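You operate a simulated robot arm through the tools that you are given. There is no shell and no other tool. Be economical: measure what you need, move in short steps, check, and stop when the job is done.

Carry out the task below with a simulated robot arm. There is one attempt and no reset: what you move stays moved.

TASK
Stick the Daily label plate on the turntable's spool, then move the spool to the white plate.
Fine: Stick it on with the dial at Mark and turn back to Load before lifting. The clip stays on; the other label plates stay.
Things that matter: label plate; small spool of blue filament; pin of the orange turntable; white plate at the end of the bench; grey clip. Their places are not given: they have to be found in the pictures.

It is judged by the outcome, as a careful person would: the job done as asked, and still so three seconds after it is handed in. It fails if anything else is knocked over, pushed out of place, dropped, spilled or broken.

THE ROBOT
A 6-joint arm with a two-finger parallel gripper, fixed in place. Base frame: the origin is at the foot of the arm, x ahead of it, y to its left, z up; the work surface is at about z = 0.804. Lengths are in m, angles in degrees, forces in N, time in s.
With the tool pointing down near the work surface it reaches from about 0.24 to 0.64 m from the base axis. Its first joint turns from -66.0 to 66.0 degrees. Payload 2.7 kg.
Tool frame: the origin (TCP) lies between the finger pads and is the grasp point; the fingertips stand 0.023 m ahead of it; z points along the fingers, y is the line along which they close. The gripper opens to 0.094 m. The fingers are 0.038 m wide and 0.01 m thick; the gripper's body (0.054 by 0.096 m) begins 0.039 m behind the TCP.
Orientation is that of the tool frame in the base frame, as a unit quaternion [x, y, z, w]. With the fingers straight down and closing along the base's y, the tool's x points along the base's -x, its y along +y and its z along -z.

THE INTERFACE
- The arm moves only by the tool arm_command. Its argument "steps" is a list of rows, each a list of 3 entries, a list of its own where there are three numbers: the turn, a rotation vector about the base's x, y, z in degrees, then the shift along the base's x, y, z in m, then the closure in counts, from 0 (fully open) to 255 (shut). In form: [[[wx, wy, wz], [x, y, z], gripper], ...]. A call has 1 to 10 rows; each row is the pose to reach, as a shift and turn from the pose commanded when the call began. A row lasts 0.2 s, in which the tool goes at most 0.05 m and 8.6 degrees; a call with a longer step from one row to the next is refused whole, and so is a gripper value outside its range. A pose out of reach is approached as far as the arm can. The call stops where the force on the tool passes 40 N (or 10 N more than at its start, if that is more) or the arm is blocked; 0.2 s more then pass. The fingers move at their own pace (about 0.045 m/s each) and stop on an object; they squeeze with about 31 N. The grip force told is the motor's: it shows also when the fingers shut on nothing. Time passes only in rows, and 0.2 s behind the last, so rows that repeat a pose let the fingers close. It gives the time, the measured TCP pose, the force on the tool (base axes), the opening and the grip force at its end, in the units of the frame above (readings bear some noise).
- Cameras (640 x 400 px; columns grow to the right, rows downward): "scene" is fixed at [0.0858, -0.4385, 1.408]; the picture's right is [0.69, -0.72, 0.00], its down [-0.38, -0.36, -0.85] and it looks along [0.62, 0.59, -0.52] (base axes); focal length 334 px, centre (320, 200). "wrist" rides on the gripper at [-0.039, 0, -0.044] in the tool frame; the picture's right is [0.00, -1.00, 0.00], its down [0.97, 0.00, -0.24] and it looks along [0.24, 0.00, 0.97] (tool axes); focal length 218 px, centre (320, 200).
- capture(camera): a new picture of that camera. No time passes.
- probe_pixels(camera, pixels): for up to 12 pixels [column, row] of the newest picture of that camera ("zoom" is the newest enlarged one), the place [x, y, z] in the base frame of the surface seen there, good to about 0.002 m. No time passes.
- inspect(camera, box): a new picture of the part [left, top, right, bottom] of that camera's present view, enlarged. No time passes.
- job_done(): hands the job in; it is judged then, once.

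Work in short steps. Measure before you move; look again where a grasp or a placing could have gone wrong, and mend it. You have 80 turns and 38 pictures in all, those below and enlarged ones among them. Open the gripper and draw the arm clear of the work before you hand the job in, unless the task says otherwise; then end with one line.

The tools are called after "Call:" as name(argument=value, ...) on one line, values as JSON. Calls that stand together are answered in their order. arm_command: Moves the arm, as the interface text tells. Its arguments: {"type":"object","properties":{"steps":{"type":"array","items":{"type":"array"}}},"required":["steps"]} The other tools are called the same way: capture (camera) takes a picture; probe_pixels (camera, pixels) gives the place of the surface under pixels of a picture; inspect (camera, box) takes an enlarged picture of a part of a camera's view; job_done () hands the job in.

At the start:

```text
clock: 0.0
position: [0.4532, 0.0527, 1.1661]
tool_rot: [0.001, 1.0, 0.0, 0.0]
wrist_force: [-1.1, 0.0, -0.7]
opening: 0.094
gripper_force: 0.1
```

scene: 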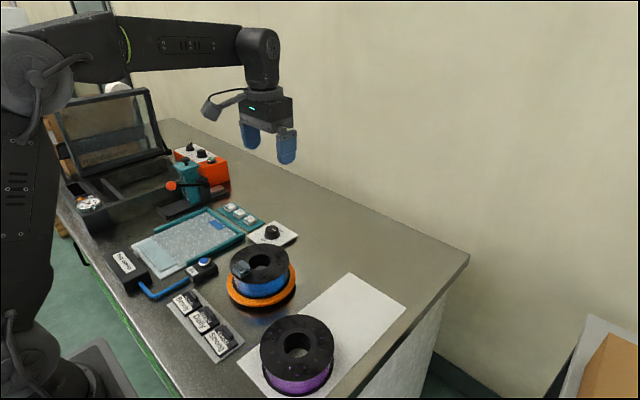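
wrist: 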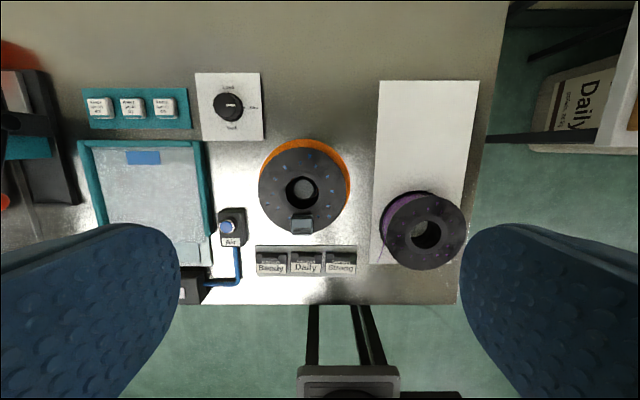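

I'll look closer at the dial, the turntable and the label plates in the wrist view.

Call:
inspect(camera="wrist", box=[180, 60, 370, 180])

Call:
inspect(camera="scene", box=[160, 210, 320, 370])

Call:
inspect(camera="wrist", box=[200, 130, 370, 290])

```text
3.33 times, centred on (275, 120) of wrist
```

zoom: 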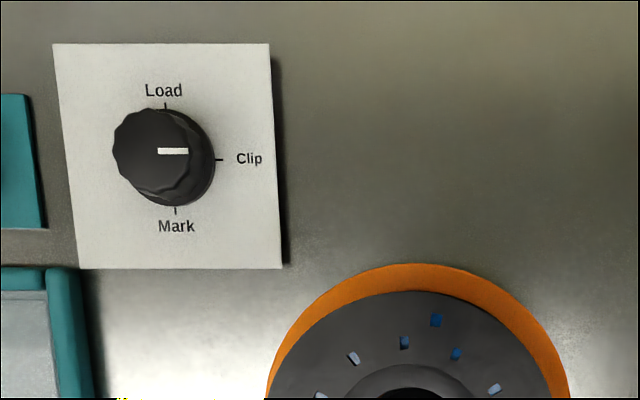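

```text
2.50 times, centred on (240, 290) of scene
```

zoom: 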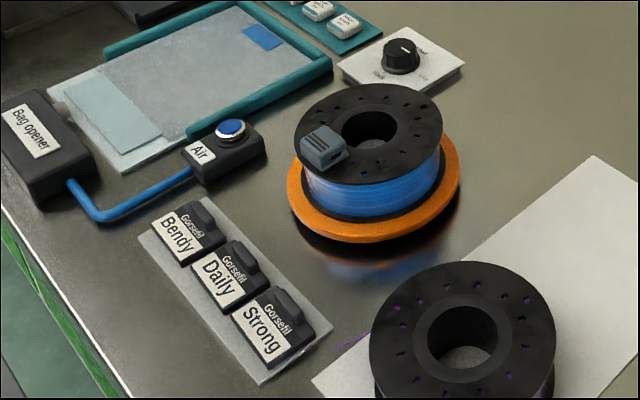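

```text
2.50 times, centred on (285, 210) of wrist
```

zoom: 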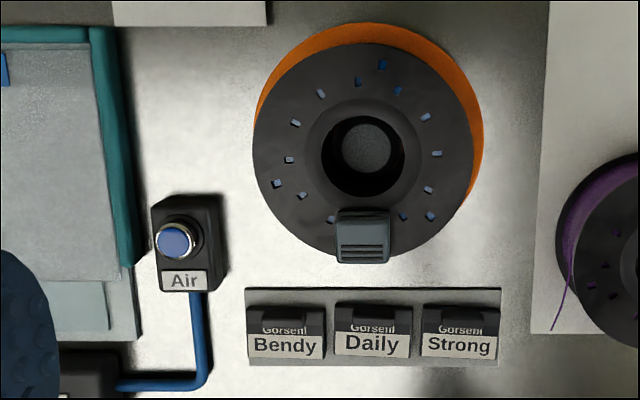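

The dial points at Clip; I'll measure the dial, spool and plates.

Call:
capture(camera="wrist")

Call:
probe_pixels(camera="wrist", pixels=[[227, 106], [222, 106], [235, 106], [205, 130], [306, 145], [304, 190], [265, 190], [344, 190], [304, 234], [302, 222], [305, 158], [380, 150]])

Call:
probe_pixels(camera="zoom", pixels=[[372, 318], [336, 343], [410, 343], [372, 356], [372, 328], [372, 308], [345, 315], [400, 315], [285, 345], [460, 345], [330, 361], [415, 361]])

Call:
inspect(camera="scene", box=[160, 280, 256, 370])

```text
32 pictures are left
```

wrist: 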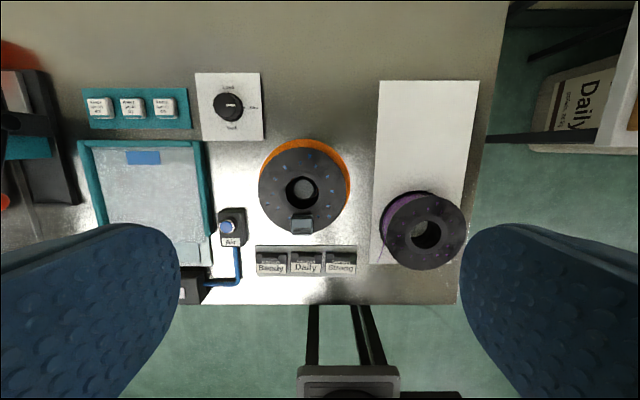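

```text
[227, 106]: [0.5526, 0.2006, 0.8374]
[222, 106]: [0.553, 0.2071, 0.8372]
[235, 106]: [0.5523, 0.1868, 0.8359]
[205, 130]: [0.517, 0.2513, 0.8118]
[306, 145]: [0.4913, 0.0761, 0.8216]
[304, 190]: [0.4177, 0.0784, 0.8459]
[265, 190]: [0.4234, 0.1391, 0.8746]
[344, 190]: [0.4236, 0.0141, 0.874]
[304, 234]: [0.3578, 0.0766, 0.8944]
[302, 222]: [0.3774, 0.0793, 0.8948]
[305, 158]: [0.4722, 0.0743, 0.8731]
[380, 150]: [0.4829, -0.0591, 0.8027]
```

```text
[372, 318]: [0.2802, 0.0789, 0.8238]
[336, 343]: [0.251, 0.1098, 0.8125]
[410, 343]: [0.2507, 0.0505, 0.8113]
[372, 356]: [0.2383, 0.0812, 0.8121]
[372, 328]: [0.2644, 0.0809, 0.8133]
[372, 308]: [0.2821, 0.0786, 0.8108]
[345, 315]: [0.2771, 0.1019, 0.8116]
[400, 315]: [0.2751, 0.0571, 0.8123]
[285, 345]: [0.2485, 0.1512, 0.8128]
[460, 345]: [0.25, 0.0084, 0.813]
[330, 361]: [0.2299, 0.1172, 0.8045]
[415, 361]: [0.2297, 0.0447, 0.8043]
```

```text
4.44 times, centred on (208, 325) of scene
```

zoom: 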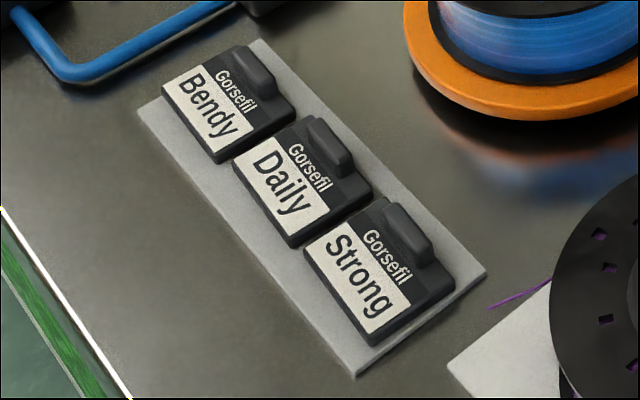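

I'll measure the plate's ridge and the pixels around it in this zoom, and look at the dial again for its exact centre.

Call:
probe_pixels(camera="zoom", pixels=[[310, 120], [345, 165], [330, 140], [316, 145], [335, 172], [300, 170], [270, 205], [240, 170], [293, 240], [370, 183], [284, 127], [328, 210]])

Call:
inspect(camera="scene", box=[225, 210, 305, 260])

```text
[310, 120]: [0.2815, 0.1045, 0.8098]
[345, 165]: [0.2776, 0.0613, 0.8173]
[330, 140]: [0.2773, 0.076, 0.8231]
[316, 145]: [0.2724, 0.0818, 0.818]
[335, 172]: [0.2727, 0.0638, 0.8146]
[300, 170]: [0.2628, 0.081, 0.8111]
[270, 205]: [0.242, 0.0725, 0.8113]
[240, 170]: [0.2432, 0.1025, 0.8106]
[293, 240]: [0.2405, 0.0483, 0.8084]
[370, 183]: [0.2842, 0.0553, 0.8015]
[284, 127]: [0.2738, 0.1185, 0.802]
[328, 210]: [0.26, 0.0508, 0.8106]
```

```text
8.00 times, centred on (265, 235) of scene
```

zoom: 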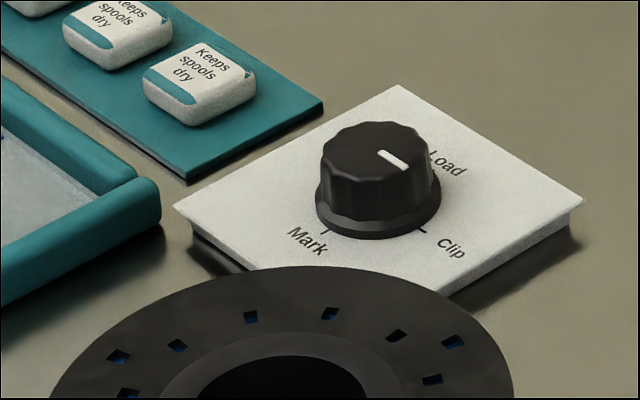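

Measure the knob edges and top.

Call:
probe_pixels(camera="zoom", pixels=[[326, 152], [424, 150], [375, 125], [372, 185], [374, 155], [380, 152], [402, 166], [345, 205], [425, 190], [240, 200], [500, 210], [323, 230]])

```text
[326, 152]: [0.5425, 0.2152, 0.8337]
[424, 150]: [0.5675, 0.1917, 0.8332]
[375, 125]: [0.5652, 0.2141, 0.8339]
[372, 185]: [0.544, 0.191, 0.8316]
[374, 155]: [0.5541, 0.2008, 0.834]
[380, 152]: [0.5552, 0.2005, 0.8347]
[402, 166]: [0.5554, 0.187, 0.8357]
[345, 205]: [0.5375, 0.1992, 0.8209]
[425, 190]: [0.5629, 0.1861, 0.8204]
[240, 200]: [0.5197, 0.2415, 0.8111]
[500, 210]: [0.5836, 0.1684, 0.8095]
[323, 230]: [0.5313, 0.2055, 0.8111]
```

Knob centre ≈ (0.555, 0.203), top 0.835. Moving above it.

Call:
arm_command(steps=[[[0, 0, 0], [0.0145, 0.0214, -0.03], 0], [[0, 0, 0], [0.029, 0.043, -0.06], 40], [[0, 0, 0], [0.0435, 0.0642, -0.09], 80], [[0, 0, 0], [0.058, 0.0856, -0.12], 80], [[0, 0, 0], [0.0725, 0.107, -0.15], 80], [[0, 0, 0], [0.087, 0.128, -0.18], 80], [[0, 0, 0], [0.1015, 0.15, -0.21], 80], [[0, 0, 0], [0.1015, 0.15, -0.24], 80], [[0, 0, 0], [0.1015, 0.15, -0.27], 80], [[0, 0, 0], [0.1015, 0.15, -0.27], 80]])

Call:
capture(camera="wrist")

```text
clock: 2.2
position: [0.5547, 0.2033, 0.8964]
tool_rot: [0.0, 1.0, 0.0, 0.0]
wrist_force: [0.0, 0.0, -0.4]
opening: 0.0644
gripper_force: 0.0
```

```text
29 pictures are left
```

wrist: 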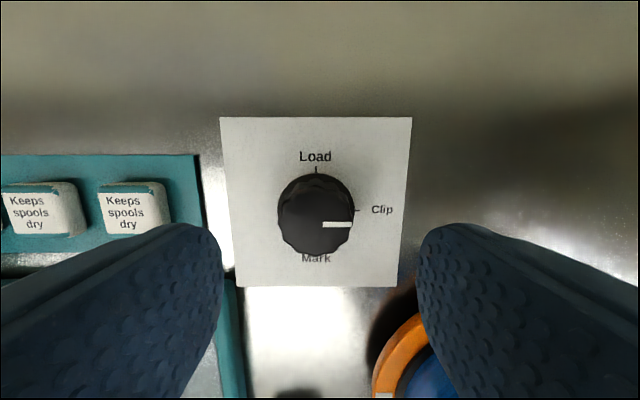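

Call:
probe_pixels(camera="wrist", pixels=[[315, 225], [280, 222], [350, 222], [314, 195], [314, 253]])

Call:
arm_command(steps=[[[0, 0, 0], [0, 0, -0.03], 80], [[0, 0, 0], [0, 0, -0.053], 80], [[0, 0, 0], [0, 0, -0.053], 255], [[0, 0, 0], [0, 0, -0.053], 255], [[0, 0, 0], [0, 0, -0.053], 255]])

```text
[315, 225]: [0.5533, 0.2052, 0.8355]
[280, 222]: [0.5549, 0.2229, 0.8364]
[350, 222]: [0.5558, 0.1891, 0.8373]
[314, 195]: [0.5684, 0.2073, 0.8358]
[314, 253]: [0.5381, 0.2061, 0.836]
```

```text
clock: 3.4
position: [0.5544, 0.2048, 0.8437]
tool_rot: [0.0, 1.0, 0.002, 0.001]
wrist_force: [1.9, 22.1, -6.3]
opening: 0.0391
gripper_force: 44.9
```

Gripped the knob (39 mm). I shift 2 mm to ease the side force and turn it clockwise towards Mark.

Call:
arm_command(steps=[[[0, 0, 0], [0, 0.0025, -0.053], 255], [[0, 0, -8], [0, 0.0025, -0.053], 255], [[0, 0, -16], [0, 0.0025, -0.053], 255], [[0, 0, -24], [0, 0.0025, -0.053], 255], [[0, 0, -32], [0, 0.0025, -0.053], 255], [[0, 0, -40], [0, 0.0025, -0.053], 255], [[0, 0, -45], [0, 0.0025, -0.053], 255]])

```text
refused: row 1 steps farther than a row can; nothing moved
```

The shift must start from the current commanded pose; redo it relative to that.

Call:
arm_command(steps=[[[0, 0, 0], [0, 0.0025, 0], 255], [[0, 0, -8], [0, 0.0025, 0], 255], [[0, 0, -16], [0, 0.0025, 0], 255], [[0, 0, -24], [0, 0.0025, 0], 255], [[0, 0, -32], [0, 0.0025, 0], 255], [[0, 0, -40], [0, 0.0025, 0], 255], [[0, 0, -45], [0, 0.0025, 0], 255]])

Call:
capture(camera="scene")

```text
clock: 5.0
position: [0.5546, 0.205, 0.8429]
tool_rot: [0.384, 0.923, 0.001, 0.0]
wrist_force: [13.2, 21.6, -17.7]
opening: 0.0389
gripper_force: 44.7
```

```text
28 pictures are left
```

scene: 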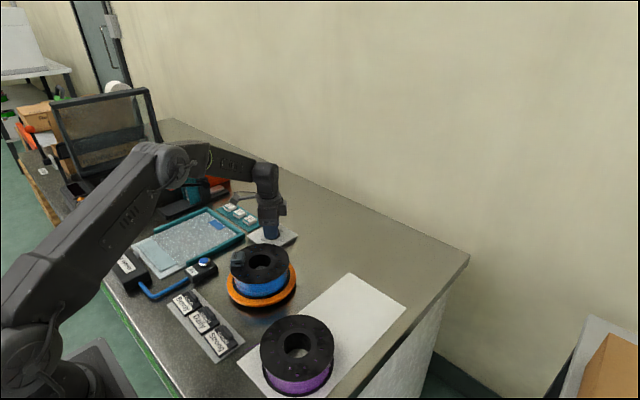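

Call:
inspect(camera="wrist", box=[240, 120, 400, 280])

```text
2.50 times, centred on (320, 200) of wrist
```

zoom: 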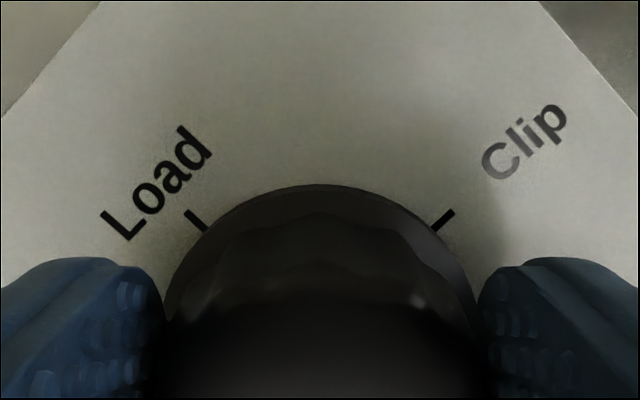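

The white pointer isn't at Clip any more, so the knob turns with the tool. Turn the remaining 45°.

Call:
arm_command(steps=[[[0, 0, -8], [0, 0, 0], 255], [[0, 0, -16], [0, 0, 0], 255], [[0, 0, -24], [0, 0, 0], 255], [[0, 0, -32], [0, 0, 0], 255], [[0, 0, -40], [0, 0, 0], 255], [[0, 0, -45], [0, 0, 0], 255], [[0, 0, -45], [0, 0, 0], 255]])

Call:
capture(camera="scene")

```text
clock: 6.6
position: [0.5543, 0.2037, 0.8423]
tool_rot: [0.707, 0.707, 0.0, 0.002]
wrist_force: [13.8, 15.0, -20.6]
opening: 0.0387
gripper_force: 45.4
```

```text
26 pictures are left
```

scene: 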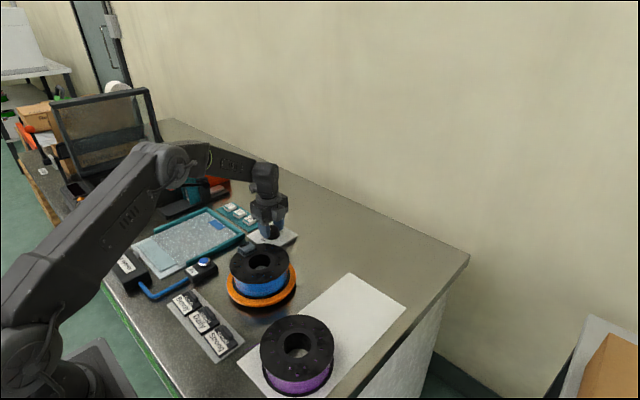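

The clip has moved to the back-left of the spool: the turntable turned. Release and rise.

Call:
arm_command(steps=[[[0, 0, 0], [0, 0, 0], 80], [[0, 0, 0], [0, 0, 0], 80], [[0, 0, 0], [0, 0, 0.02], 80], [[0, 0, 0], [0, 0, 0.06], 80], [[0, 0, 0], [-0.03, -0.02, 0.1], 80], [[0, 0, 8], [-0.06, -0.04, 0.14], 80], [[0, 0, 16], [-0.1, -0.06, 0.16], 80], [[0, 0, 24], [-0.14, -0.08, 0.18], 60]])

Call:
capture(camera="wrist")

Call:
inspect(camera="scene", box=[205, 215, 315, 315])

```text
refused: row 5 steps farther than a row can; nothing moved
```

```text
25 pictures are left
```

wrist: 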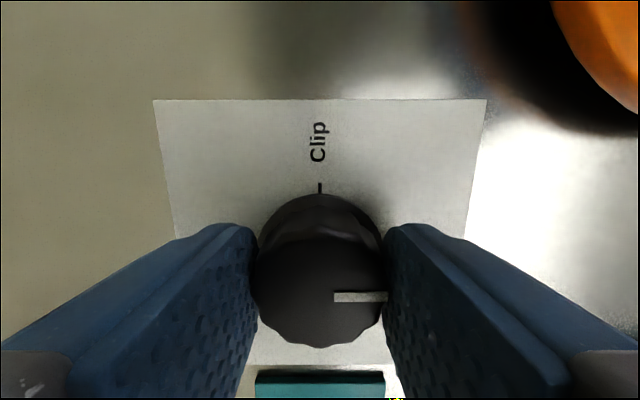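

```text
4.00 times, centred on (260, 265) of scene
```

zoom: 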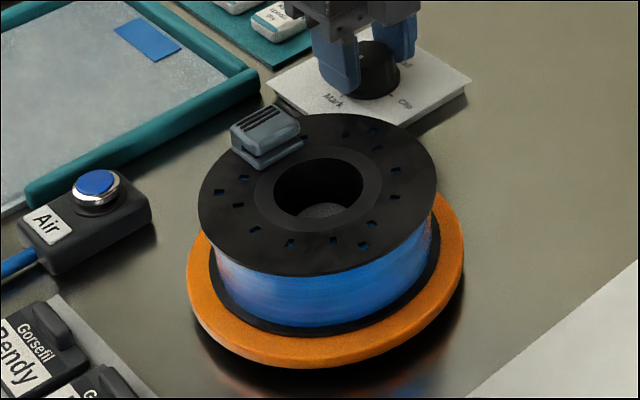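

At Mark, dial pointer along −x. Release and rise with smaller steps, then look from above the spool.

Call:
arm_command(steps=[[[0, 0, 0], [0, 0, 0], 80], [[0, 0, 0], [0, 0, 0], 80], [[0, 0, 0], [0, 0, 0.02], 80], [[0, 0, 0], [0, 0, 0.06], 80], [[0, 0, 0], [0, 0, 0.1], 80], [[0, 0, 0], [-0.02, -0.02, 0.13], 80], [[0, 0, 8], [-0.05, -0.045, 0.15], 80], [[0, 0, 16], [-0.08, -0.07, 0.17], 60], [[0, 0, 24], [-0.11, -0.095, 0.19], 60], [[0, 0, 32], [-0.14, -0.12, 0.2], 60]])

Call:
capture(camera="wrist")

```text
clock: 8.8
position: [0.4139, 0.0835, 1.0415]
tool_rot: [0.484, 0.875, 0.0, 0.0]
wrist_force: [-0.4, 0.0, -0.2]
opening: 0.072
gripper_force: 0.1
```

```text
23 pictures are left
```

wrist: 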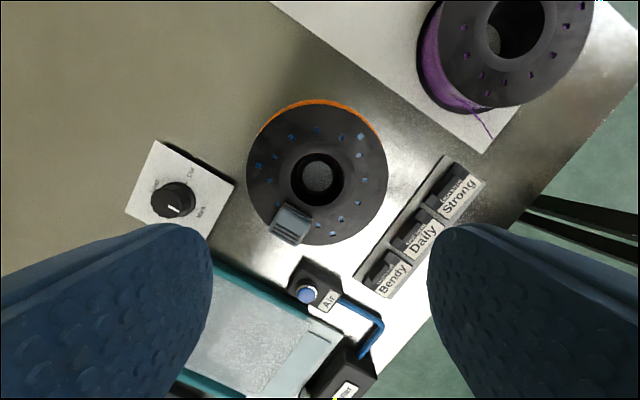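

Call:
probe_pixels(camera="wrist", pixels=[[249, 175], [385, 175], [318, 108], [318, 244], [345, 180], [338, 190], [352, 200], [365, 207], [377, 207], [316, 178], [288, 178], [345, 165]])

Call:
inspect(camera="wrist", box=[240, 95, 496, 255])

```text
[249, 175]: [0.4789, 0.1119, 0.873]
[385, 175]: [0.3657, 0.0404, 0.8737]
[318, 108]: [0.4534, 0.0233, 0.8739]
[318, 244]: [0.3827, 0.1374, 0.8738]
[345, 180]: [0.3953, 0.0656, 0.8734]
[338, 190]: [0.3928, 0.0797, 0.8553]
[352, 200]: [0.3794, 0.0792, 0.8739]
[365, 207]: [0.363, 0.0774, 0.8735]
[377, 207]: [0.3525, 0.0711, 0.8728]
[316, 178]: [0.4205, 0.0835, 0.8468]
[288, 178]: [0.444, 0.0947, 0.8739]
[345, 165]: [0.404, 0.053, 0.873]
```

```text
2.50 times, centred on (368, 175) of wrist
```

zoom: 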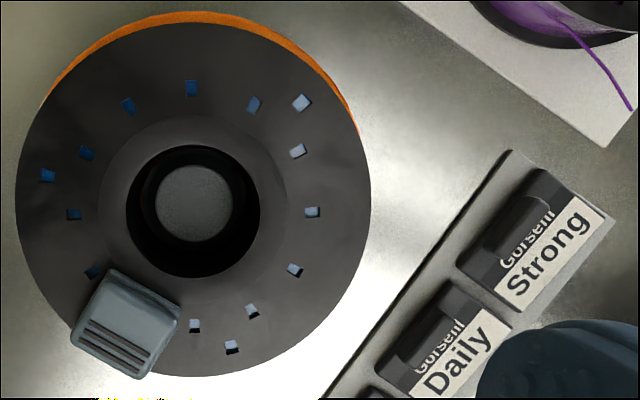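

Spool centre ≈ (0.420, 0.078), flange top 0.8735, radius 0.067, hole radius ≈ 0.025. Now go above the Daily plate with the fingers closing along x, and look.

Call:
arm_command(steps=[[[0, 0, -8], [-0.035, 0, -0.01], 60], [[0, 0, -16], [-0.07, 0, -0.02], 80], [[0, 0, -24], [-0.105, 0, -0.03], 100], [[0, 0, -32], [-0.136, -0.002, -0.05], 120], [[0, 0, -32], [-0.136, -0.002, -0.085], 140], [[0, 0, -32], [-0.136, -0.002, -0.12], 140], [[0, 0, -32], [-0.136, -0.002, -0.12], 140]])

Call:
capture(camera="wrist")

```text
clock: 10.4
position: [0.2803, 0.081, 0.9208]
tool_rot: [0.707, 0.707, -0.001, 0.0]
wrist_force: [0.0, 0.2, -0.4]
opening: 0.0424
gripper_force: 0.1
```

```text
21 pictures are left
```

wrist: 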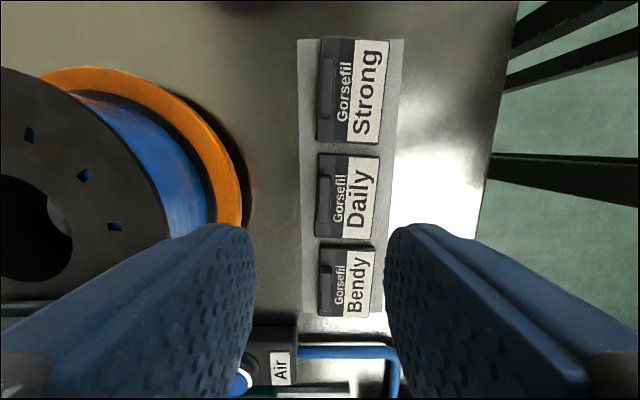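

Call:
inspect(camera="wrist", box=[290, 140, 400, 260])

Call:
probe_pixels(camera="wrist", pixels=[[318, 200], [324, 200], [331, 200], [335, 200], [376, 200], [380, 200], [350, 157], [350, 236], [326, 178], [326, 224], [324, 170], [324, 234]])

```text
3.33 times, centred on (345, 200) of wrist
```

zoom: 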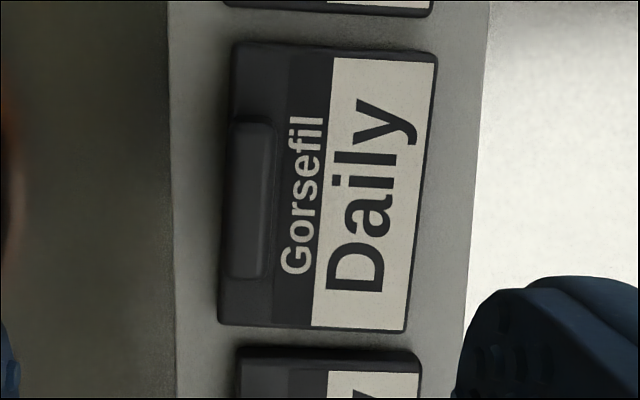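

```text
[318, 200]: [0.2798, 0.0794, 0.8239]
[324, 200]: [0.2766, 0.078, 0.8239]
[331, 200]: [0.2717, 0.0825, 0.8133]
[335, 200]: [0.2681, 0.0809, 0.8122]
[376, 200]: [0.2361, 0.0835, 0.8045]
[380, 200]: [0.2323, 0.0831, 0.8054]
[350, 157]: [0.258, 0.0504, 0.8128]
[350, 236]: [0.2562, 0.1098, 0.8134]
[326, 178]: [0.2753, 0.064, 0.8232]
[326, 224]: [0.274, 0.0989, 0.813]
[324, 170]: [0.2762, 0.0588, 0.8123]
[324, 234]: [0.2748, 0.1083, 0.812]
```

Ridge: x 0.273–0.282, y 0.062–0.098, top 0.824; plate top 0.8125. Lower to TCP z≈0.838 and close.

Call:
arm_command(steps=[[[0, 0, 0], [-0.0028, -0.001, -0.03], 140], [[0, 0, 0], [-0.0028, -0.001, -0.06], 140], [[0, 0, 0], [-0.0028, -0.001, -0.083], 140], [[0, 0, 0], [-0.0028, -0.001, -0.083], 255], [[0, 0, 0], [-0.0028, -0.001, -0.083], 255], [[0, 0, 0], [-0.0028, -0.001, -0.083], 255]])

Call:
capture(camera="wrist")

```text
clock: 11.8
position: [0.2764, 0.0814, 0.8401]
tool_rot: [0.707, 0.707, 0.0, 0.001]
wrist_force: [-0.6, 0.2, -0.1]
opening: 0.0083
gripper_force: 30.9
```

```text
19 pictures are left
```

wrist: 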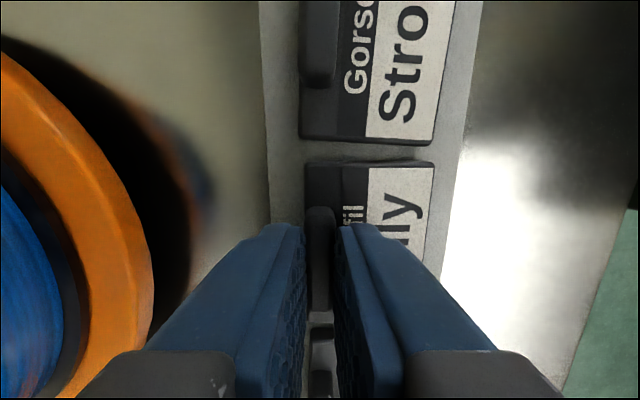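

Holding the ridge (8 mm). Lift straight up and move to the near (−x) side of the spool flange, and check.

Call:
arm_command(steps=[[[0, 0, 0], [0, 0, 0.02], 255], [[0, 0, 0], [0, 0, 0.05], 255], [[0, 0, 0], [0, 0, 0.08], 255], [[0, 0, 0], [0, 0, 0.11], 255], [[0, 0, 0], [0.03, -0.001, 0.11], 255], [[0, 0, 0], [0.06, -0.002, 0.11], 255], [[0, 0, 0], [0.09, -0.002, 0.11], 255], [[0, 0, 0], [0.112, -0.002, 0.11], 255], [[0, 0, 0], [0.112, -0.002, 0.09], 255], [[0, 0, 0], [0.112, -0.002, 0.09], 255]])

Call:
capture(camera="wrist")

Call:
inspect(camera="scene", box=[160, 215, 310, 365])

```text
clock: 14.0
position: [0.3878, 0.0797, 0.9294]
tool_rot: [0.707, 0.707, 0.0, 0.0]
wrist_force: [-0.8, -0.7, -0.1]
opening: 0.0083
gripper_force: 31.2
```

```text
18 pictures are left
```

wrist: 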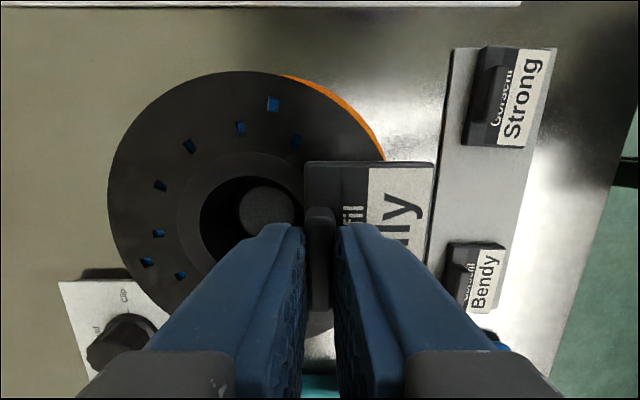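

```text
2.67 times, centred on (235, 290) of scene
```

zoom: 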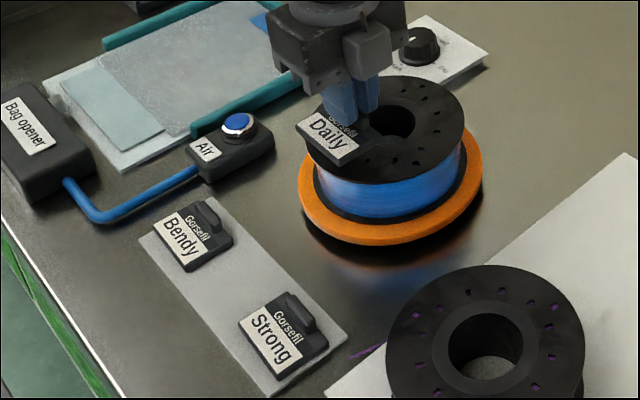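

Call:
probe_pixels(camera="wrist", pixels=[[308, 190], [428, 190], [345, 165], [360, 163], [115, 185], [200, 220]])

```text
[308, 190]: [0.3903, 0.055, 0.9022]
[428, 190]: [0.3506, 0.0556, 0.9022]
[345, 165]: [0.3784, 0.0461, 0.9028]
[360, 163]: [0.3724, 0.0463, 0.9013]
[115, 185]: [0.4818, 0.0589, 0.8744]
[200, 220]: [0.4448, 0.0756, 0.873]
```

Plate spans x 0.349–0.3915, bottom ≈ 0.894. Shift 2 mm in, lower and press lightly.

Call:
arm_command(steps=[[[0, 0, 0], [0.002, 0.001, 0], 255], [[0, 0, 0], [0.002, 0.001, -0.01], 255], [[0, 0, 0], [0.002, 0.001, -0.017], 255], [[0, 0, 0], [0.002, 0.001, -0.02], 255], [[0, 0, 0], [0.002, 0.001, -0.0215], 255], [[0, 0, 0], [0.002, 0.001, -0.0215], 255]])

```text
clock: 15.4
position: [0.3917, 0.0805, 0.9094]
tool_rot: [0.707, 0.707, 0.0, 0.0]
wrist_force: [0.0, -0.3, 0.0]
opening: 0.0084
gripper_force: 31.1
```

No contact yet; press on in 1 mm steps.

Call:
arm_command(steps=[[[0, 0, 0], [-0.001, 0, -0.001], 255], [[0, 0, 0], [-0.001, 0, -0.002], 255], [[0, 0, 0], [-0.001, 0, -0.003], 255]])

```text
clock: 16.2
position: [0.3889, 0.0807, 0.9091]
tool_rot: [0.707, 0.707, 0.001, 0.0]
wrist_force: [-9.7, -0.7, 25.3]
opening: 0.0084
gripper_force: 31.3
```

Firm contact (25 N). Hold a moment, then ease, open and rise.

Call:
arm_command(steps=[[[0, 0, 0], [0, 0, 0], 255], [[0, 0, 0], [0, 0, 0], 255], [[0, 0, 0], [0, 0, 0.002], 255], [[0, 0, 0], [0, 0, 0.002], 200], [[0, 0, 0], [0, 0, 0.002], 180], [[0, 0, 0], [0, 0, 0.02], 180], [[0, 0, 0], [0, 0, 0.05], 180], [[0, 0, 0], [0, 0, 0.09], 140], [[0, 0, 0], [0.03, 0.03, 0.11], 100]])

Call:
inspect(camera="scene", box=[160, 215, 310, 365])

Call:
capture(camera="wrist")

```text
clock: 18.2
position: [0.4165, 0.1103, 1.0156]
tool_rot: [0.707, 0.707, 0.0, 0.0]
wrist_force: [-0.5, -0.4, -0.3]
opening: 0.0572
gripper_force: 0.0
```

```text
2.67 times, centred on (235, 290) of scene
```

zoom: 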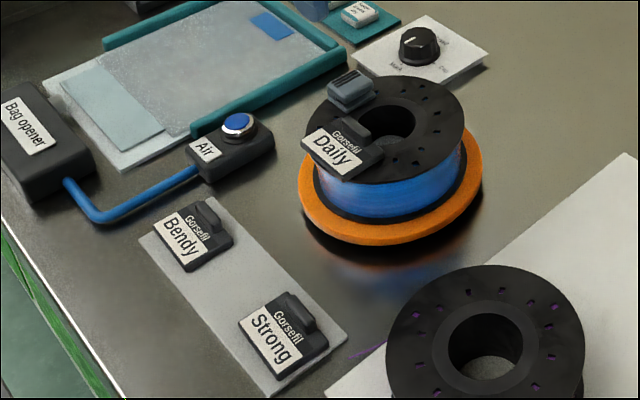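

```text
15 pictures are left
```

wrist: 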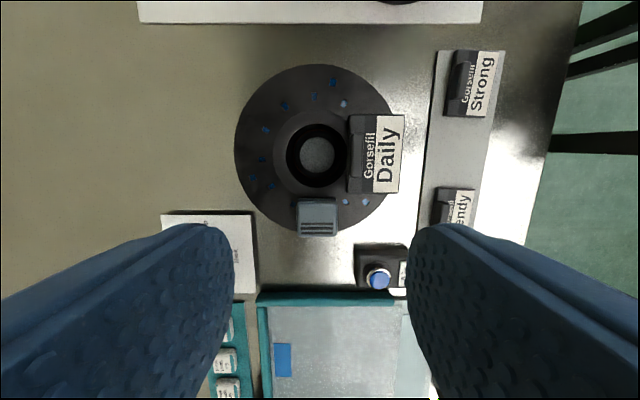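

The Daily plate lies flat on the flange, clear of the clip and hole. Go back to the dial in the present orientation.

Call:
arm_command(steps=[[[0, 0, 0], [0.035, 0.024, 0], 80], [[0, 0, 0], [0.07, 0.048, 0], 80], [[0, 0, 0], [0.105, 0.072, -0.01], 80], [[0, 0, 0], [0.138, 0.0945, -0.02], 80], [[0, 0, 0], [0.138, 0.0945, -0.06], 80], [[0, 0, 0], [0.138, 0.0945, -0.1], 80], [[0, 0, 0], [0.138, 0.0945, -0.14], 80], [[0, 0, 0], [0.138, 0.0945, -0.172], 80], [[0, 0, 0], [0.138, 0.0945, -0.172], 80]])

Call:
capture(camera="wrist")

```text
clock: 20.2
position: [0.5584, 0.2047, 0.8433]
tool_rot: [0.707, 0.707, 0.0, 0.0]
wrist_force: [0.1, -0.8, 0.3]
opening: 0.0648
gripper_force: 0.1
```

```text
14 pictures are left
```

wrist: 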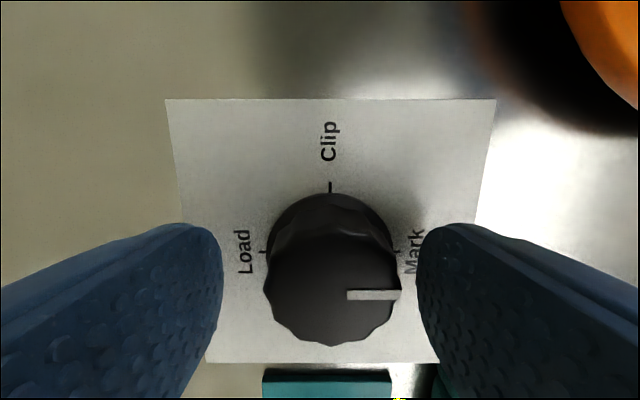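

Knob sits ~3.5 mm toward −x; shift and close.

Call:
arm_command(steps=[[[0, 0, 0], [-0.0035, 0.0005, 0], 80], [[0, 0, 0], [-0.0035, 0.0005, 0], 255], [[0, 0, 0], [-0.0035, 0.0005, 0], 255], [[0, 0, 0], [-0.0035, 0.0005, 0], 255], [[0, 0, 8], [-0.0035, 0.0005, 0], 255], [[0, 0, 16], [-0.0035, 0.0005, 0], 255], [[0, 0, 24], [-0.0035, 0.0005, 0], 255], [[0, 0, 32], [-0.0035, 0.0005, 0], 255], [[0, 0, 40], [-0.0035, 0.0005, 0], 255], [[0, 0, 48], [-0.0035, 0.0005, 0], 255]])

```text
clock: 22.4
position: [0.5542, 0.2055, 0.8443]
tool_rot: [0.357, 0.934, 0.001, 0.001]
wrist_force: [25.7, 3.8, -13.1]
opening: 0.0385
gripper_force: 45.1
```

Call:
arm_command(steps=[[[0, 0, 8], [0, 0, 0], 255], [[0, 0, 16], [0, 0, 0], 255], [[0, 0, 24], [0, 0, 0], 255], [[0, 0, 32], [0, 0, 0], 255], [[0, 0, 40], [0, 0, 0], 255], [[0, 0, 48], [0, 0, 0], 255], [[0, 0, 56], [0, 0, 0], 255], [[0, 0, 64], [0, 0, 0], 255], [[0, 0, 72], [0, 0, 0], 255], [[0, 0, 80], [0, 0, 0], 255]])

Call:
arm_command(steps=[[[0, 0, 8], [0, 0, 0], 255], [[0, 0, 16], [0, 0, 0], 255], [[0, 0, 24], [0, 0, 0], 255], [[0, 0, 32], [0, 0, 0], 255], [[0, 0, 40], [0, 0, 0], 255], [[0, 0, 48], [0, 0, 0], 255], [[0, 0, 52], [0, 0, 0], 255], [[0, 0, 52], [0, 0, 0], 255]])

Call:
inspect(camera="scene", box=[205, 210, 315, 315])

```text
clock: 24.6
position: [0.5539, 0.2045, 0.8444]
tool_rot: [-0.327, 0.945, 0.0, 0.003]
wrist_force: [24.3, -7.2, -2.9]
opening: 0.0387
gripper_force: 45.5
```

```text
clock: 26.4
position: [0.5549, 0.2039, 0.8428]
tool_rot: [-0.706, 0.708, -0.002, 0.001]
wrist_force: [27.1, -10.5, -5.9]
opening: 0.0389
gripper_force: 45.2
```

```text
3.81 times, centred on (260, 262) of scene
```

zoom: 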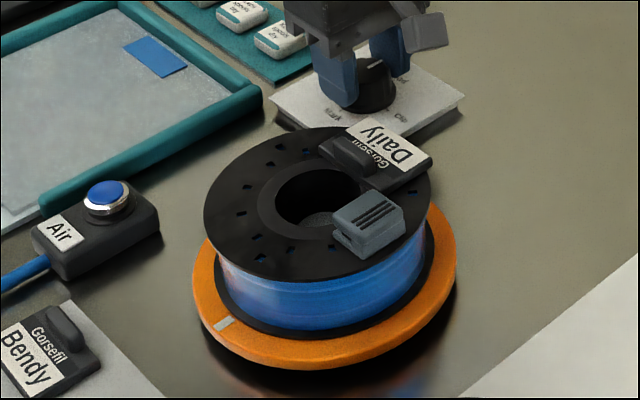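

Label now at +x, clip at −y: turntable back at Load. Release, rise, and go over the spool unwinding to yaw 0.

Call:
arm_command(steps=[[[0, 0, 0], [0, 0, 0], 80], [[0, 0, 0], [0, 0, 0], 80], [[0, 0, 0], [0, 0, 0.03], 80], [[0, 0, 0], [0, 0, 0.07], 80], [[0, 0, 0], [0, 0, 0.11], 80], [[0, 0, -8], [-0.02, -0.02, 0.14], 80], [[0, 0, -16], [-0.05, -0.04, 0.16], 80], [[0, 0, -24], [-0.08, -0.065, 0.18], 100], [[0, 0, -32], [-0.11, -0.095, 0.19], 140], [[0, 0, -40], [-0.14, -0.124, 0.19], 180]])

Call:
arm_command(steps=[[[0, 0, -8], [-0.005, 0, 0], 255], [[0, 0, -16], [-0.01, 0, 0], 255], [[0, 0, -24], [-0.01, 0, 0], 255], [[0, 0, -32], [-0.01, 0, 0], 255], [[0, 0, -40], [-0.01, 0, 0], 255], [[0, 0, -48], [-0.01, 0, 0], 255], [[0, 0, -50], [-0.01, 0, 0], 255]])

Call:
capture(camera="wrist")

```text
clock: 28.6
position: [0.4112, 0.0806, 1.0343]
tool_rot: [-0.421, 0.907, 0.0, 0.001]
wrist_force: [0.4, 0.1, 0.1]
opening: 0.0277
gripper_force: 0.1
```

```text
clock: 30.2
position: [0.403, 0.0816, 1.0343]
tool_rot: [0.001, 1.0, 0.001, 0.0]
wrist_force: [-0.3, -0.9, 0.1]
opening: 0.0
gripper_force: 31.3
```

```text
12 pictures are left
```

wrist: 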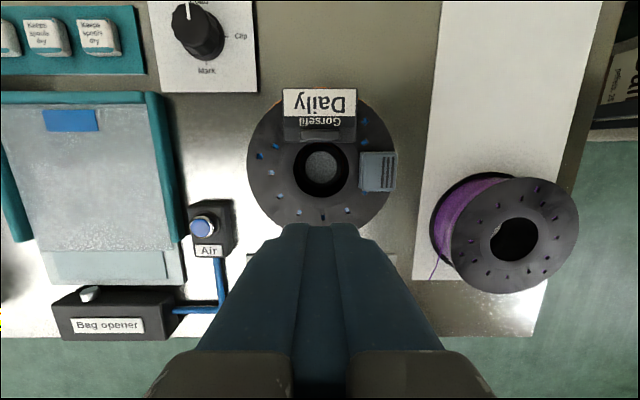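

Dial points at Load. Measure the bore and the white plate.

Call:
inspect(camera="wrist", box=[240, 85, 400, 235])

Call:
probe_pixels(camera="wrist", pixels=[[445, 5], [598, 5], [416, 270], [560, 170], [505, 180], [446, 240], [578, 225], [510, 292], [430, 120], [590, 80], [515, 240], [247, 160]])

```text
2.67 times, centred on (320, 160) of wrist
```

zoom: 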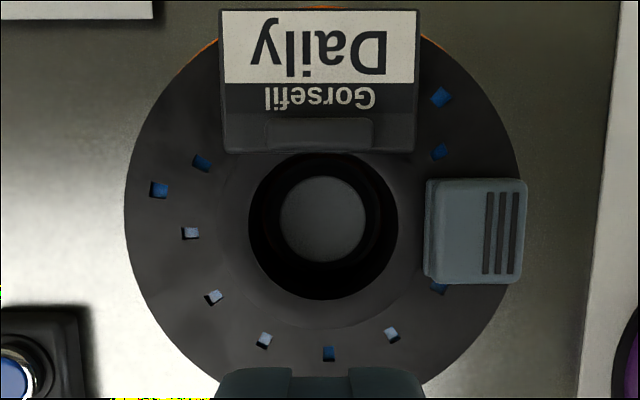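

```text
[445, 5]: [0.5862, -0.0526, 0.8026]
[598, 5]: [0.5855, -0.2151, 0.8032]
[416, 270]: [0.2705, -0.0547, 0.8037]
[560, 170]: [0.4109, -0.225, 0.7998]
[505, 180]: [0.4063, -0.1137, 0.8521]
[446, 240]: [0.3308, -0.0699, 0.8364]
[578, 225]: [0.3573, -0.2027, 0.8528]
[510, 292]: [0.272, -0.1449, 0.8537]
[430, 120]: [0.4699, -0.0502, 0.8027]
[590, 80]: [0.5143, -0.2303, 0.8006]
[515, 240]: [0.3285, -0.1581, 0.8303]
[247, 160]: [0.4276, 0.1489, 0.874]
```

Call:
probe_pixels(camera="zoom", pixels=[[244, 225], [403, 225], [323, 304], [270, 278], [376, 278], [323, 220], [283, 220], [364, 220], [323, 180], [323, 260], [425, 230], [320, 148]])

```text
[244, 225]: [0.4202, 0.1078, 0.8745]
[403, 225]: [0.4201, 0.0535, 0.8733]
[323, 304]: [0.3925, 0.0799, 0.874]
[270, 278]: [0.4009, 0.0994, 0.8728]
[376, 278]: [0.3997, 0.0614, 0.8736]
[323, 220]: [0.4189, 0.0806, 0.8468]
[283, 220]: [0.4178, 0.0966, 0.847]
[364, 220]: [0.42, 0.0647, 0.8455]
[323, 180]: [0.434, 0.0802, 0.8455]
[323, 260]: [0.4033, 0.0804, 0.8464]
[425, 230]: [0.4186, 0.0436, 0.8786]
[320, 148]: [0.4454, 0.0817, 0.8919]
```

Bore centre (0.419, 0.0806), r≈0.025; pin top 0.847. I'll turn to yaw +90 (camera clear of label and clip), centre with fingers shut above the bore, to grip it from inside.

Call:
arm_command(steps=[[[0, 0, 8], [0.002, 0, 0], 255], [[0, 0, 16], [0.004, 0, 0], 255], [[0, 0, 24], [0.006, 0, 0], 255], [[0, 0, 32], [0.008, 0, 0], 255], [[0, 0, 40], [0.01, 0, 0], 255], [[0, 0, 48], [0.012, 0, 0], 255], [[0, 0, 56], [0.014, 0, 0], 255], [[0, 0, 64], [0.016, 0, 0], 255], [[0, 0, 72], [0.016, -0.001, 0], 255], [[0, 0, 80], [0.016, -0.001, 0], 255]])

Call:
arm_command(steps=[[[0, 0, 8], [0, 0, -0.03], 255], [[0, 0, 10], [0, 0, -0.07], 255], [[0, 0, 10], [0, 0, -0.105], 255], [[0, 0, 10], [0, 0, -0.125], 255], [[0, 0, 10], [0, 0, -0.125], 255]])

Call:
capture(camera="wrist")

```text
clock: 32.4
position: [0.4185, 0.082, 1.0341]
tool_rot: [-0.643, 0.766, 0.0, 0.001]
wrist_force: [0.1, 0.7, -0.4]
opening: 0.0002
gripper_force: 30.5
```

```text
clock: 33.6
position: [0.4196, 0.0796, 0.9085]
tool_rot: [-0.707, 0.707, 0.0, -0.001]
wrist_force: [-0.6, 0.5, -0.4]
opening: 0.0
gripper_force: 31.0
```

```text
10 pictures are left
```

wrist: 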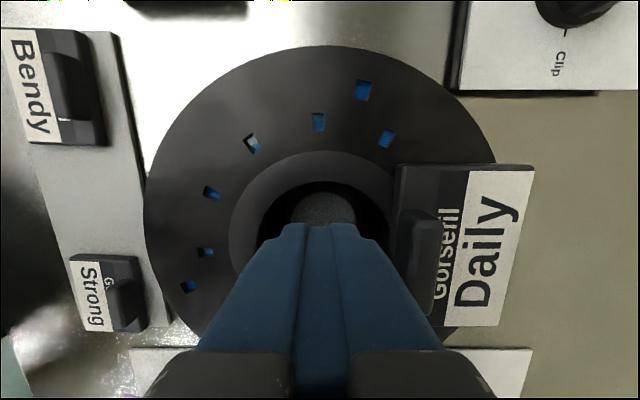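

Fingers line up with the bore. Descend slowly to tips at ~0.853 (above the pin).

Call:
arm_command(steps=[[[0, 0, 0], [0, 0.0005, -0.01], 255], [[0, 0, 0], [0, 0.0005, -0.016], 255], [[0, 0, 0], [0, 0.0005, -0.022], 255], [[0, 0, 0], [0, 0.0005, -0.028], 255], [[0, 0, 0], [0, 0.0005, -0.0325], 255], [[0, 0, 0], [0, 0.0005, -0.0325], 255]])

```text
clock: 35.0
position: [0.4203, 0.0811, 0.8758]
tool_rot: [-0.707, 0.707, -0.001, 0.0]
wrist_force: [-1.1, -0.3, 0.1]
opening: 0.0
gripper_force: 30.6
```

In the bore with no contact. Open to grip from inside.

Call:
arm_command(steps=[[[0, 0, 0], [0, 0, 0], 220], [[0, 0, 0], [0, 0, 0], 180], [[0, 0, 0], [0, 0, 0], 0], [[0, 0, 0], [0, 0, 0], 0], [[0, 0, 0], [0, 0, 0], 0]])

```text
clock: 36.2
position: [0.4197, 0.0802, 0.8758]
tool_rot: [-0.707, 0.707, 0.0, 0.0]
wrist_force: [9.1, -3.6, -6.4]
opening: 0.0211
gripper_force: 0.0
```

The fingers stopped at 21 mm on the bore wall. Test-lift by 10 mm.

Call:
arm_command(steps=[[[0, 0, 0], [0, 0, 0.003], 0], [[0, 0, 0], [0, 0, 0.006], 0], [[0, 0, 0], [0, 0, 0.01], 0], [[0, 0, 0], [0, 0, 0.01], 0]])

Call:
inspect(camera="scene", box=[205, 210, 315, 315])

```text
clock: 37.2
position: [0.4182, 0.0797, 0.8864]
tool_rot: [0.708, -0.707, 0.0, 0.0]
wrist_force: [-0.1, -0.4, -4.7]
opening: 0.0213
gripper_force: 0.1
```

```text
3.81 times, centred on (260, 262) of scene
```

zoom: 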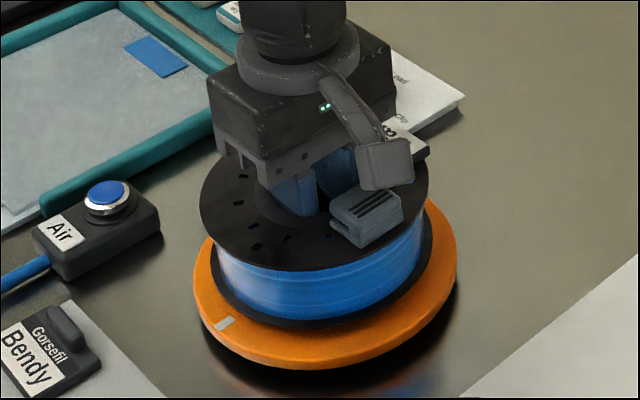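

It lifts level, 4.7 N ≈ 0.48 kg. Raise clear of the pin, then carry gently toward the free part of the white plate.

Call:
arm_command(steps=[[[0, 0, 0], [0, 0, 0.01], 0], [[0, 0, 0], [0, 0, 0.025], 0], [[0, 0, 0], [0, 0, 0.04], 0], [[0, 0, 0], [0, 0, 0.055], 0], [[0, 0, 0], [0, 0, 0.065], 0], [[0, 0, 0], [0, 0, 0.07], 0], [[0, 0, 0], [0.003, -0.007, 0.07], 0], [[0, 0, 0], [0.01, -0.022, 0.07], 0], [[0, 0, 0], [0.018, -0.042, 0.07], 0], [[0, 0, 0], [0.025, -0.06, 0.07], 0]])

Call:
arm_command(steps=[[[0, 0, 0], [0.008, -0.02, 0], 0], [[0, 0, 0], [0.016, -0.042, 0], 0], [[0, 0, 0], [0.025, -0.064, 0], 0], [[0, 0, 0], [0.034, -0.086, 0], 0], [[0, 0, 0], [0.043, -0.108, 0], 0], [[0, 0, 0], [0.051, -0.128, 0], 0], [[0, 0, 0], [0.058, -0.144, 0], 0], [[0, 0, 0], [0.062, -0.154, 0], 0], [[0, 0, 0], [0.062, -0.156, 0], 0]])

Call:
capture(camera="scene")

Call:
capture(camera="wrist")

```text
clock: 39.4
position: [0.4439, 0.0212, 0.9565]
tool_rot: [0.707, -0.707, 0.001, -0.001]
wrist_force: [0.1, 0.0, -4.5]
opening: 0.0215
gripper_force: 0.0
```

```text
clock: 41.4
position: [0.5064, -0.1367, 0.9567]
tool_rot: [-0.707, 0.707, 0.0, 0.001]
wrist_force: [0.1, 0.3, -5.3]
opening: 0.0213
gripper_force: 0.1
```

```text
8 pictures are left
```

scene: 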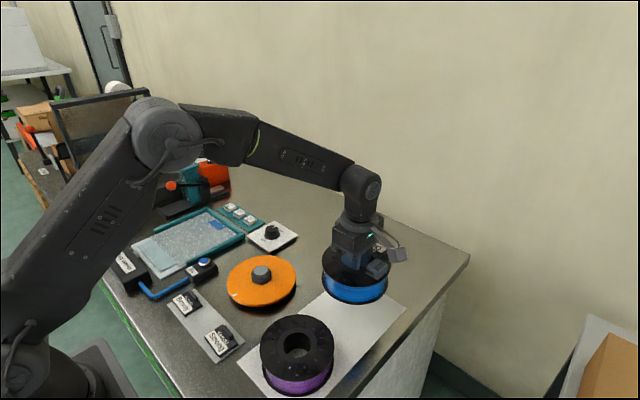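

```text
7 pictures are left
```

wrist: 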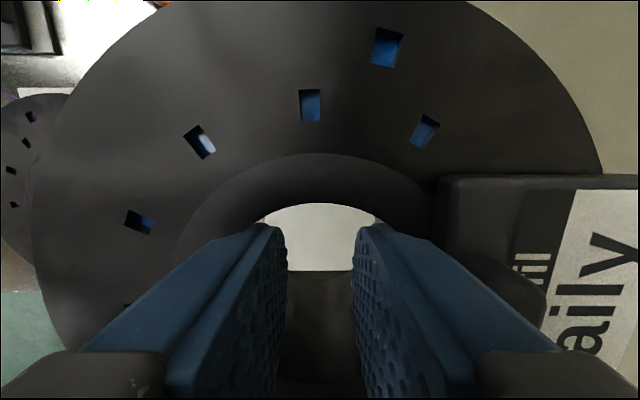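

The spool hangs over the white plate; check the plate's edges and the spool's present height before lowering.

Call:
probe_pixels(camera="scene", pixels=[[402, 310], [395, 303], [355, 300], [320, 300], [305, 303], [354, 318], [322, 330], [325, 272], [386, 272]])

Call:
probe_pixels(camera="wrist", pixels=[[320, 235], [320, 170], [340, 20]])

```text
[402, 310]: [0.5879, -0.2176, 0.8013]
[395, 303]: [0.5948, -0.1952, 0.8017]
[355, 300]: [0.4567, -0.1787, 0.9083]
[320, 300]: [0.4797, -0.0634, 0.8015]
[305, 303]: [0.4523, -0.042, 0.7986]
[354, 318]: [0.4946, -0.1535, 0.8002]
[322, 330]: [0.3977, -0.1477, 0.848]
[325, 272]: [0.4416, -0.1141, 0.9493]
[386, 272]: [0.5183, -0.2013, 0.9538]
```

```text
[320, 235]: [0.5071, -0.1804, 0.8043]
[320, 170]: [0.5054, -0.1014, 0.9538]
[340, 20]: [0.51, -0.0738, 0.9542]
```

Spool bottom ≈ 0.905, plate ≈ 0.803. Lower 95 mm, then in small steps to contact.

Call:
arm_command(steps=[[[0, 0, 0], [0, 0, -0.01], 0], [[0, 0, 0], [0, 0, -0.03], 0], [[0, 0, 0], [0, 0, -0.05], 0], [[0, 0, 0], [0, 0, -0.07], 0], [[0, 0, 0], [0, 0, -0.085], 0], [[0, 0, 0], [0, 0, -0.092], 0], [[0, 0, 0], [0, 0, -0.095], 0], [[0, 0, 0], [0, 0, -0.095], 0]])

Call:
arm_command(steps=[[[0, 0, 0], [0, 0, -0.002], 0], [[0, 0, 0], [0, 0, -0.004], 0], [[0, 0, 0], [0, 0, -0.004], 0]])

```text
clock: 43.2
position: [0.5056, -0.1366, 0.8625]
tool_rot: [-0.707, 0.707, 0.001, 0.0]
wrist_force: [-1.1, -0.5, -3.9]
opening: 0.0212
gripper_force: 0.1
```

```text
clock: 44.0
position: [0.5058, -0.1355, 0.8576]
tool_rot: [-0.707, 0.707, 0.0, 0.0]
wrist_force: [0.3, 0.4, -4.3]
opening: 0.021
gripper_force: 0.0
```

Call:
arm_command(steps=[[[0, 0, 0], [0, 0, -0.0015], 0], [[0, 0, 0], [0, 0, -0.003], 0], [[0, 0, 0], [0, 0, -0.003], 0]])

```text
clock: 44.8
position: [0.508, -0.1361, 0.8566]
tool_rot: [-0.707, 0.707, -0.001, 0.0]
wrist_force: [-6.9, 2.2, 18.9]
opening: 0.0212
gripper_force: 0.1
```

Seated on the plate. Ease off, close the fingers free of the bore, and rise.

Call:
arm_command(steps=[[[0, 0, 0], [0, 0, 0.001], 0], [[0, 0, 0], [0, 0, 0.001], 240], [[0, 0, 0], [0, 0, 0.001], 240], [[0, 0, 0], [0, 0, 0.001], 240], [[0, 0, 0], [0, 0, 0.015], 240], [[0, 0, 0], [0, 0, 0.035], 240], [[0, 0, 0], [0, 0, 0.075], 240], [[0, 0, 0], [0, 0, 0.12], 240], [[0, 0, 0], [-0.02, 0.03, 0.15], 200], [[0, 0, 0], [-0.04, 0.06, 0.18], 150]])

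Call:
arm_command(steps=[[[0, 0, 0], [-0.02, 0.04, 0.02], 100], [[0, 0, 0], [-0.04, 0.08, 0.04], 50], [[0, 0, 0], [-0.06, 0.12, 0.06], 0], [[0, 0, 0], [-0.07, 0.14, 0.07], 0], [[0, 0, 0], [-0.07, 0.14, 0.07], 0]])

Call:
capture(camera="scene")

Call:
inspect(camera="scene", box=[200, 215, 410, 390])

```text
clock: 47.0
position: [0.4669, -0.0758, 1.0339]
tool_rot: [0.708, -0.707, -0.001, 0.0]
wrist_force: [0.4, 0.3, -0.6]
opening: 0.0388
gripper_force: 0.0
```

```text
clock: 48.2
position: [0.3961, 0.0649, 1.1021]
tool_rot: [0.708, -0.707, 0.0, 0.001]
wrist_force: [0.2, 0.0, 0.5]
opening: 0.0942
gripper_force: 0.1
```

```text
6 pictures are left
```

scene: 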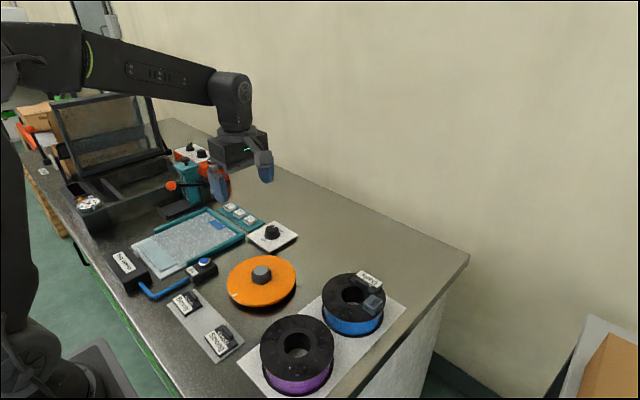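

```text
2.29 times, centred on (305, 302) of scene
```

zoom: 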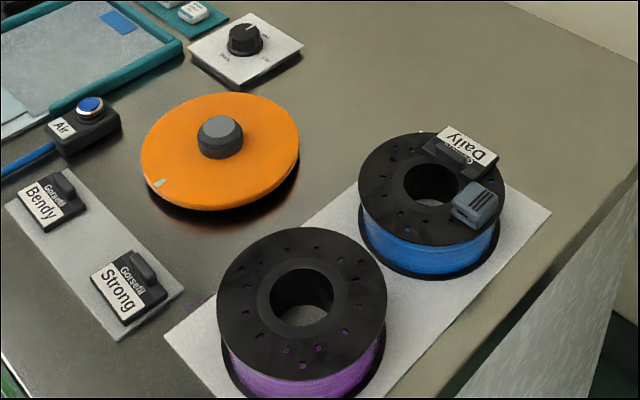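

The spool stands flat on the white plate with the Daily plate and the clip still on. The dial is at Load, the other label plates and the purple spool are where they were, and the arm is clear. I hand in.

Call:
job_done()

```text
The job is handed in.
```

The Daily label plate is stuck on top of the blue spool, put on with the dial at Mark. I turned the dial back to Load before lifting, and the spool now stands on the white plate with the clip still on.
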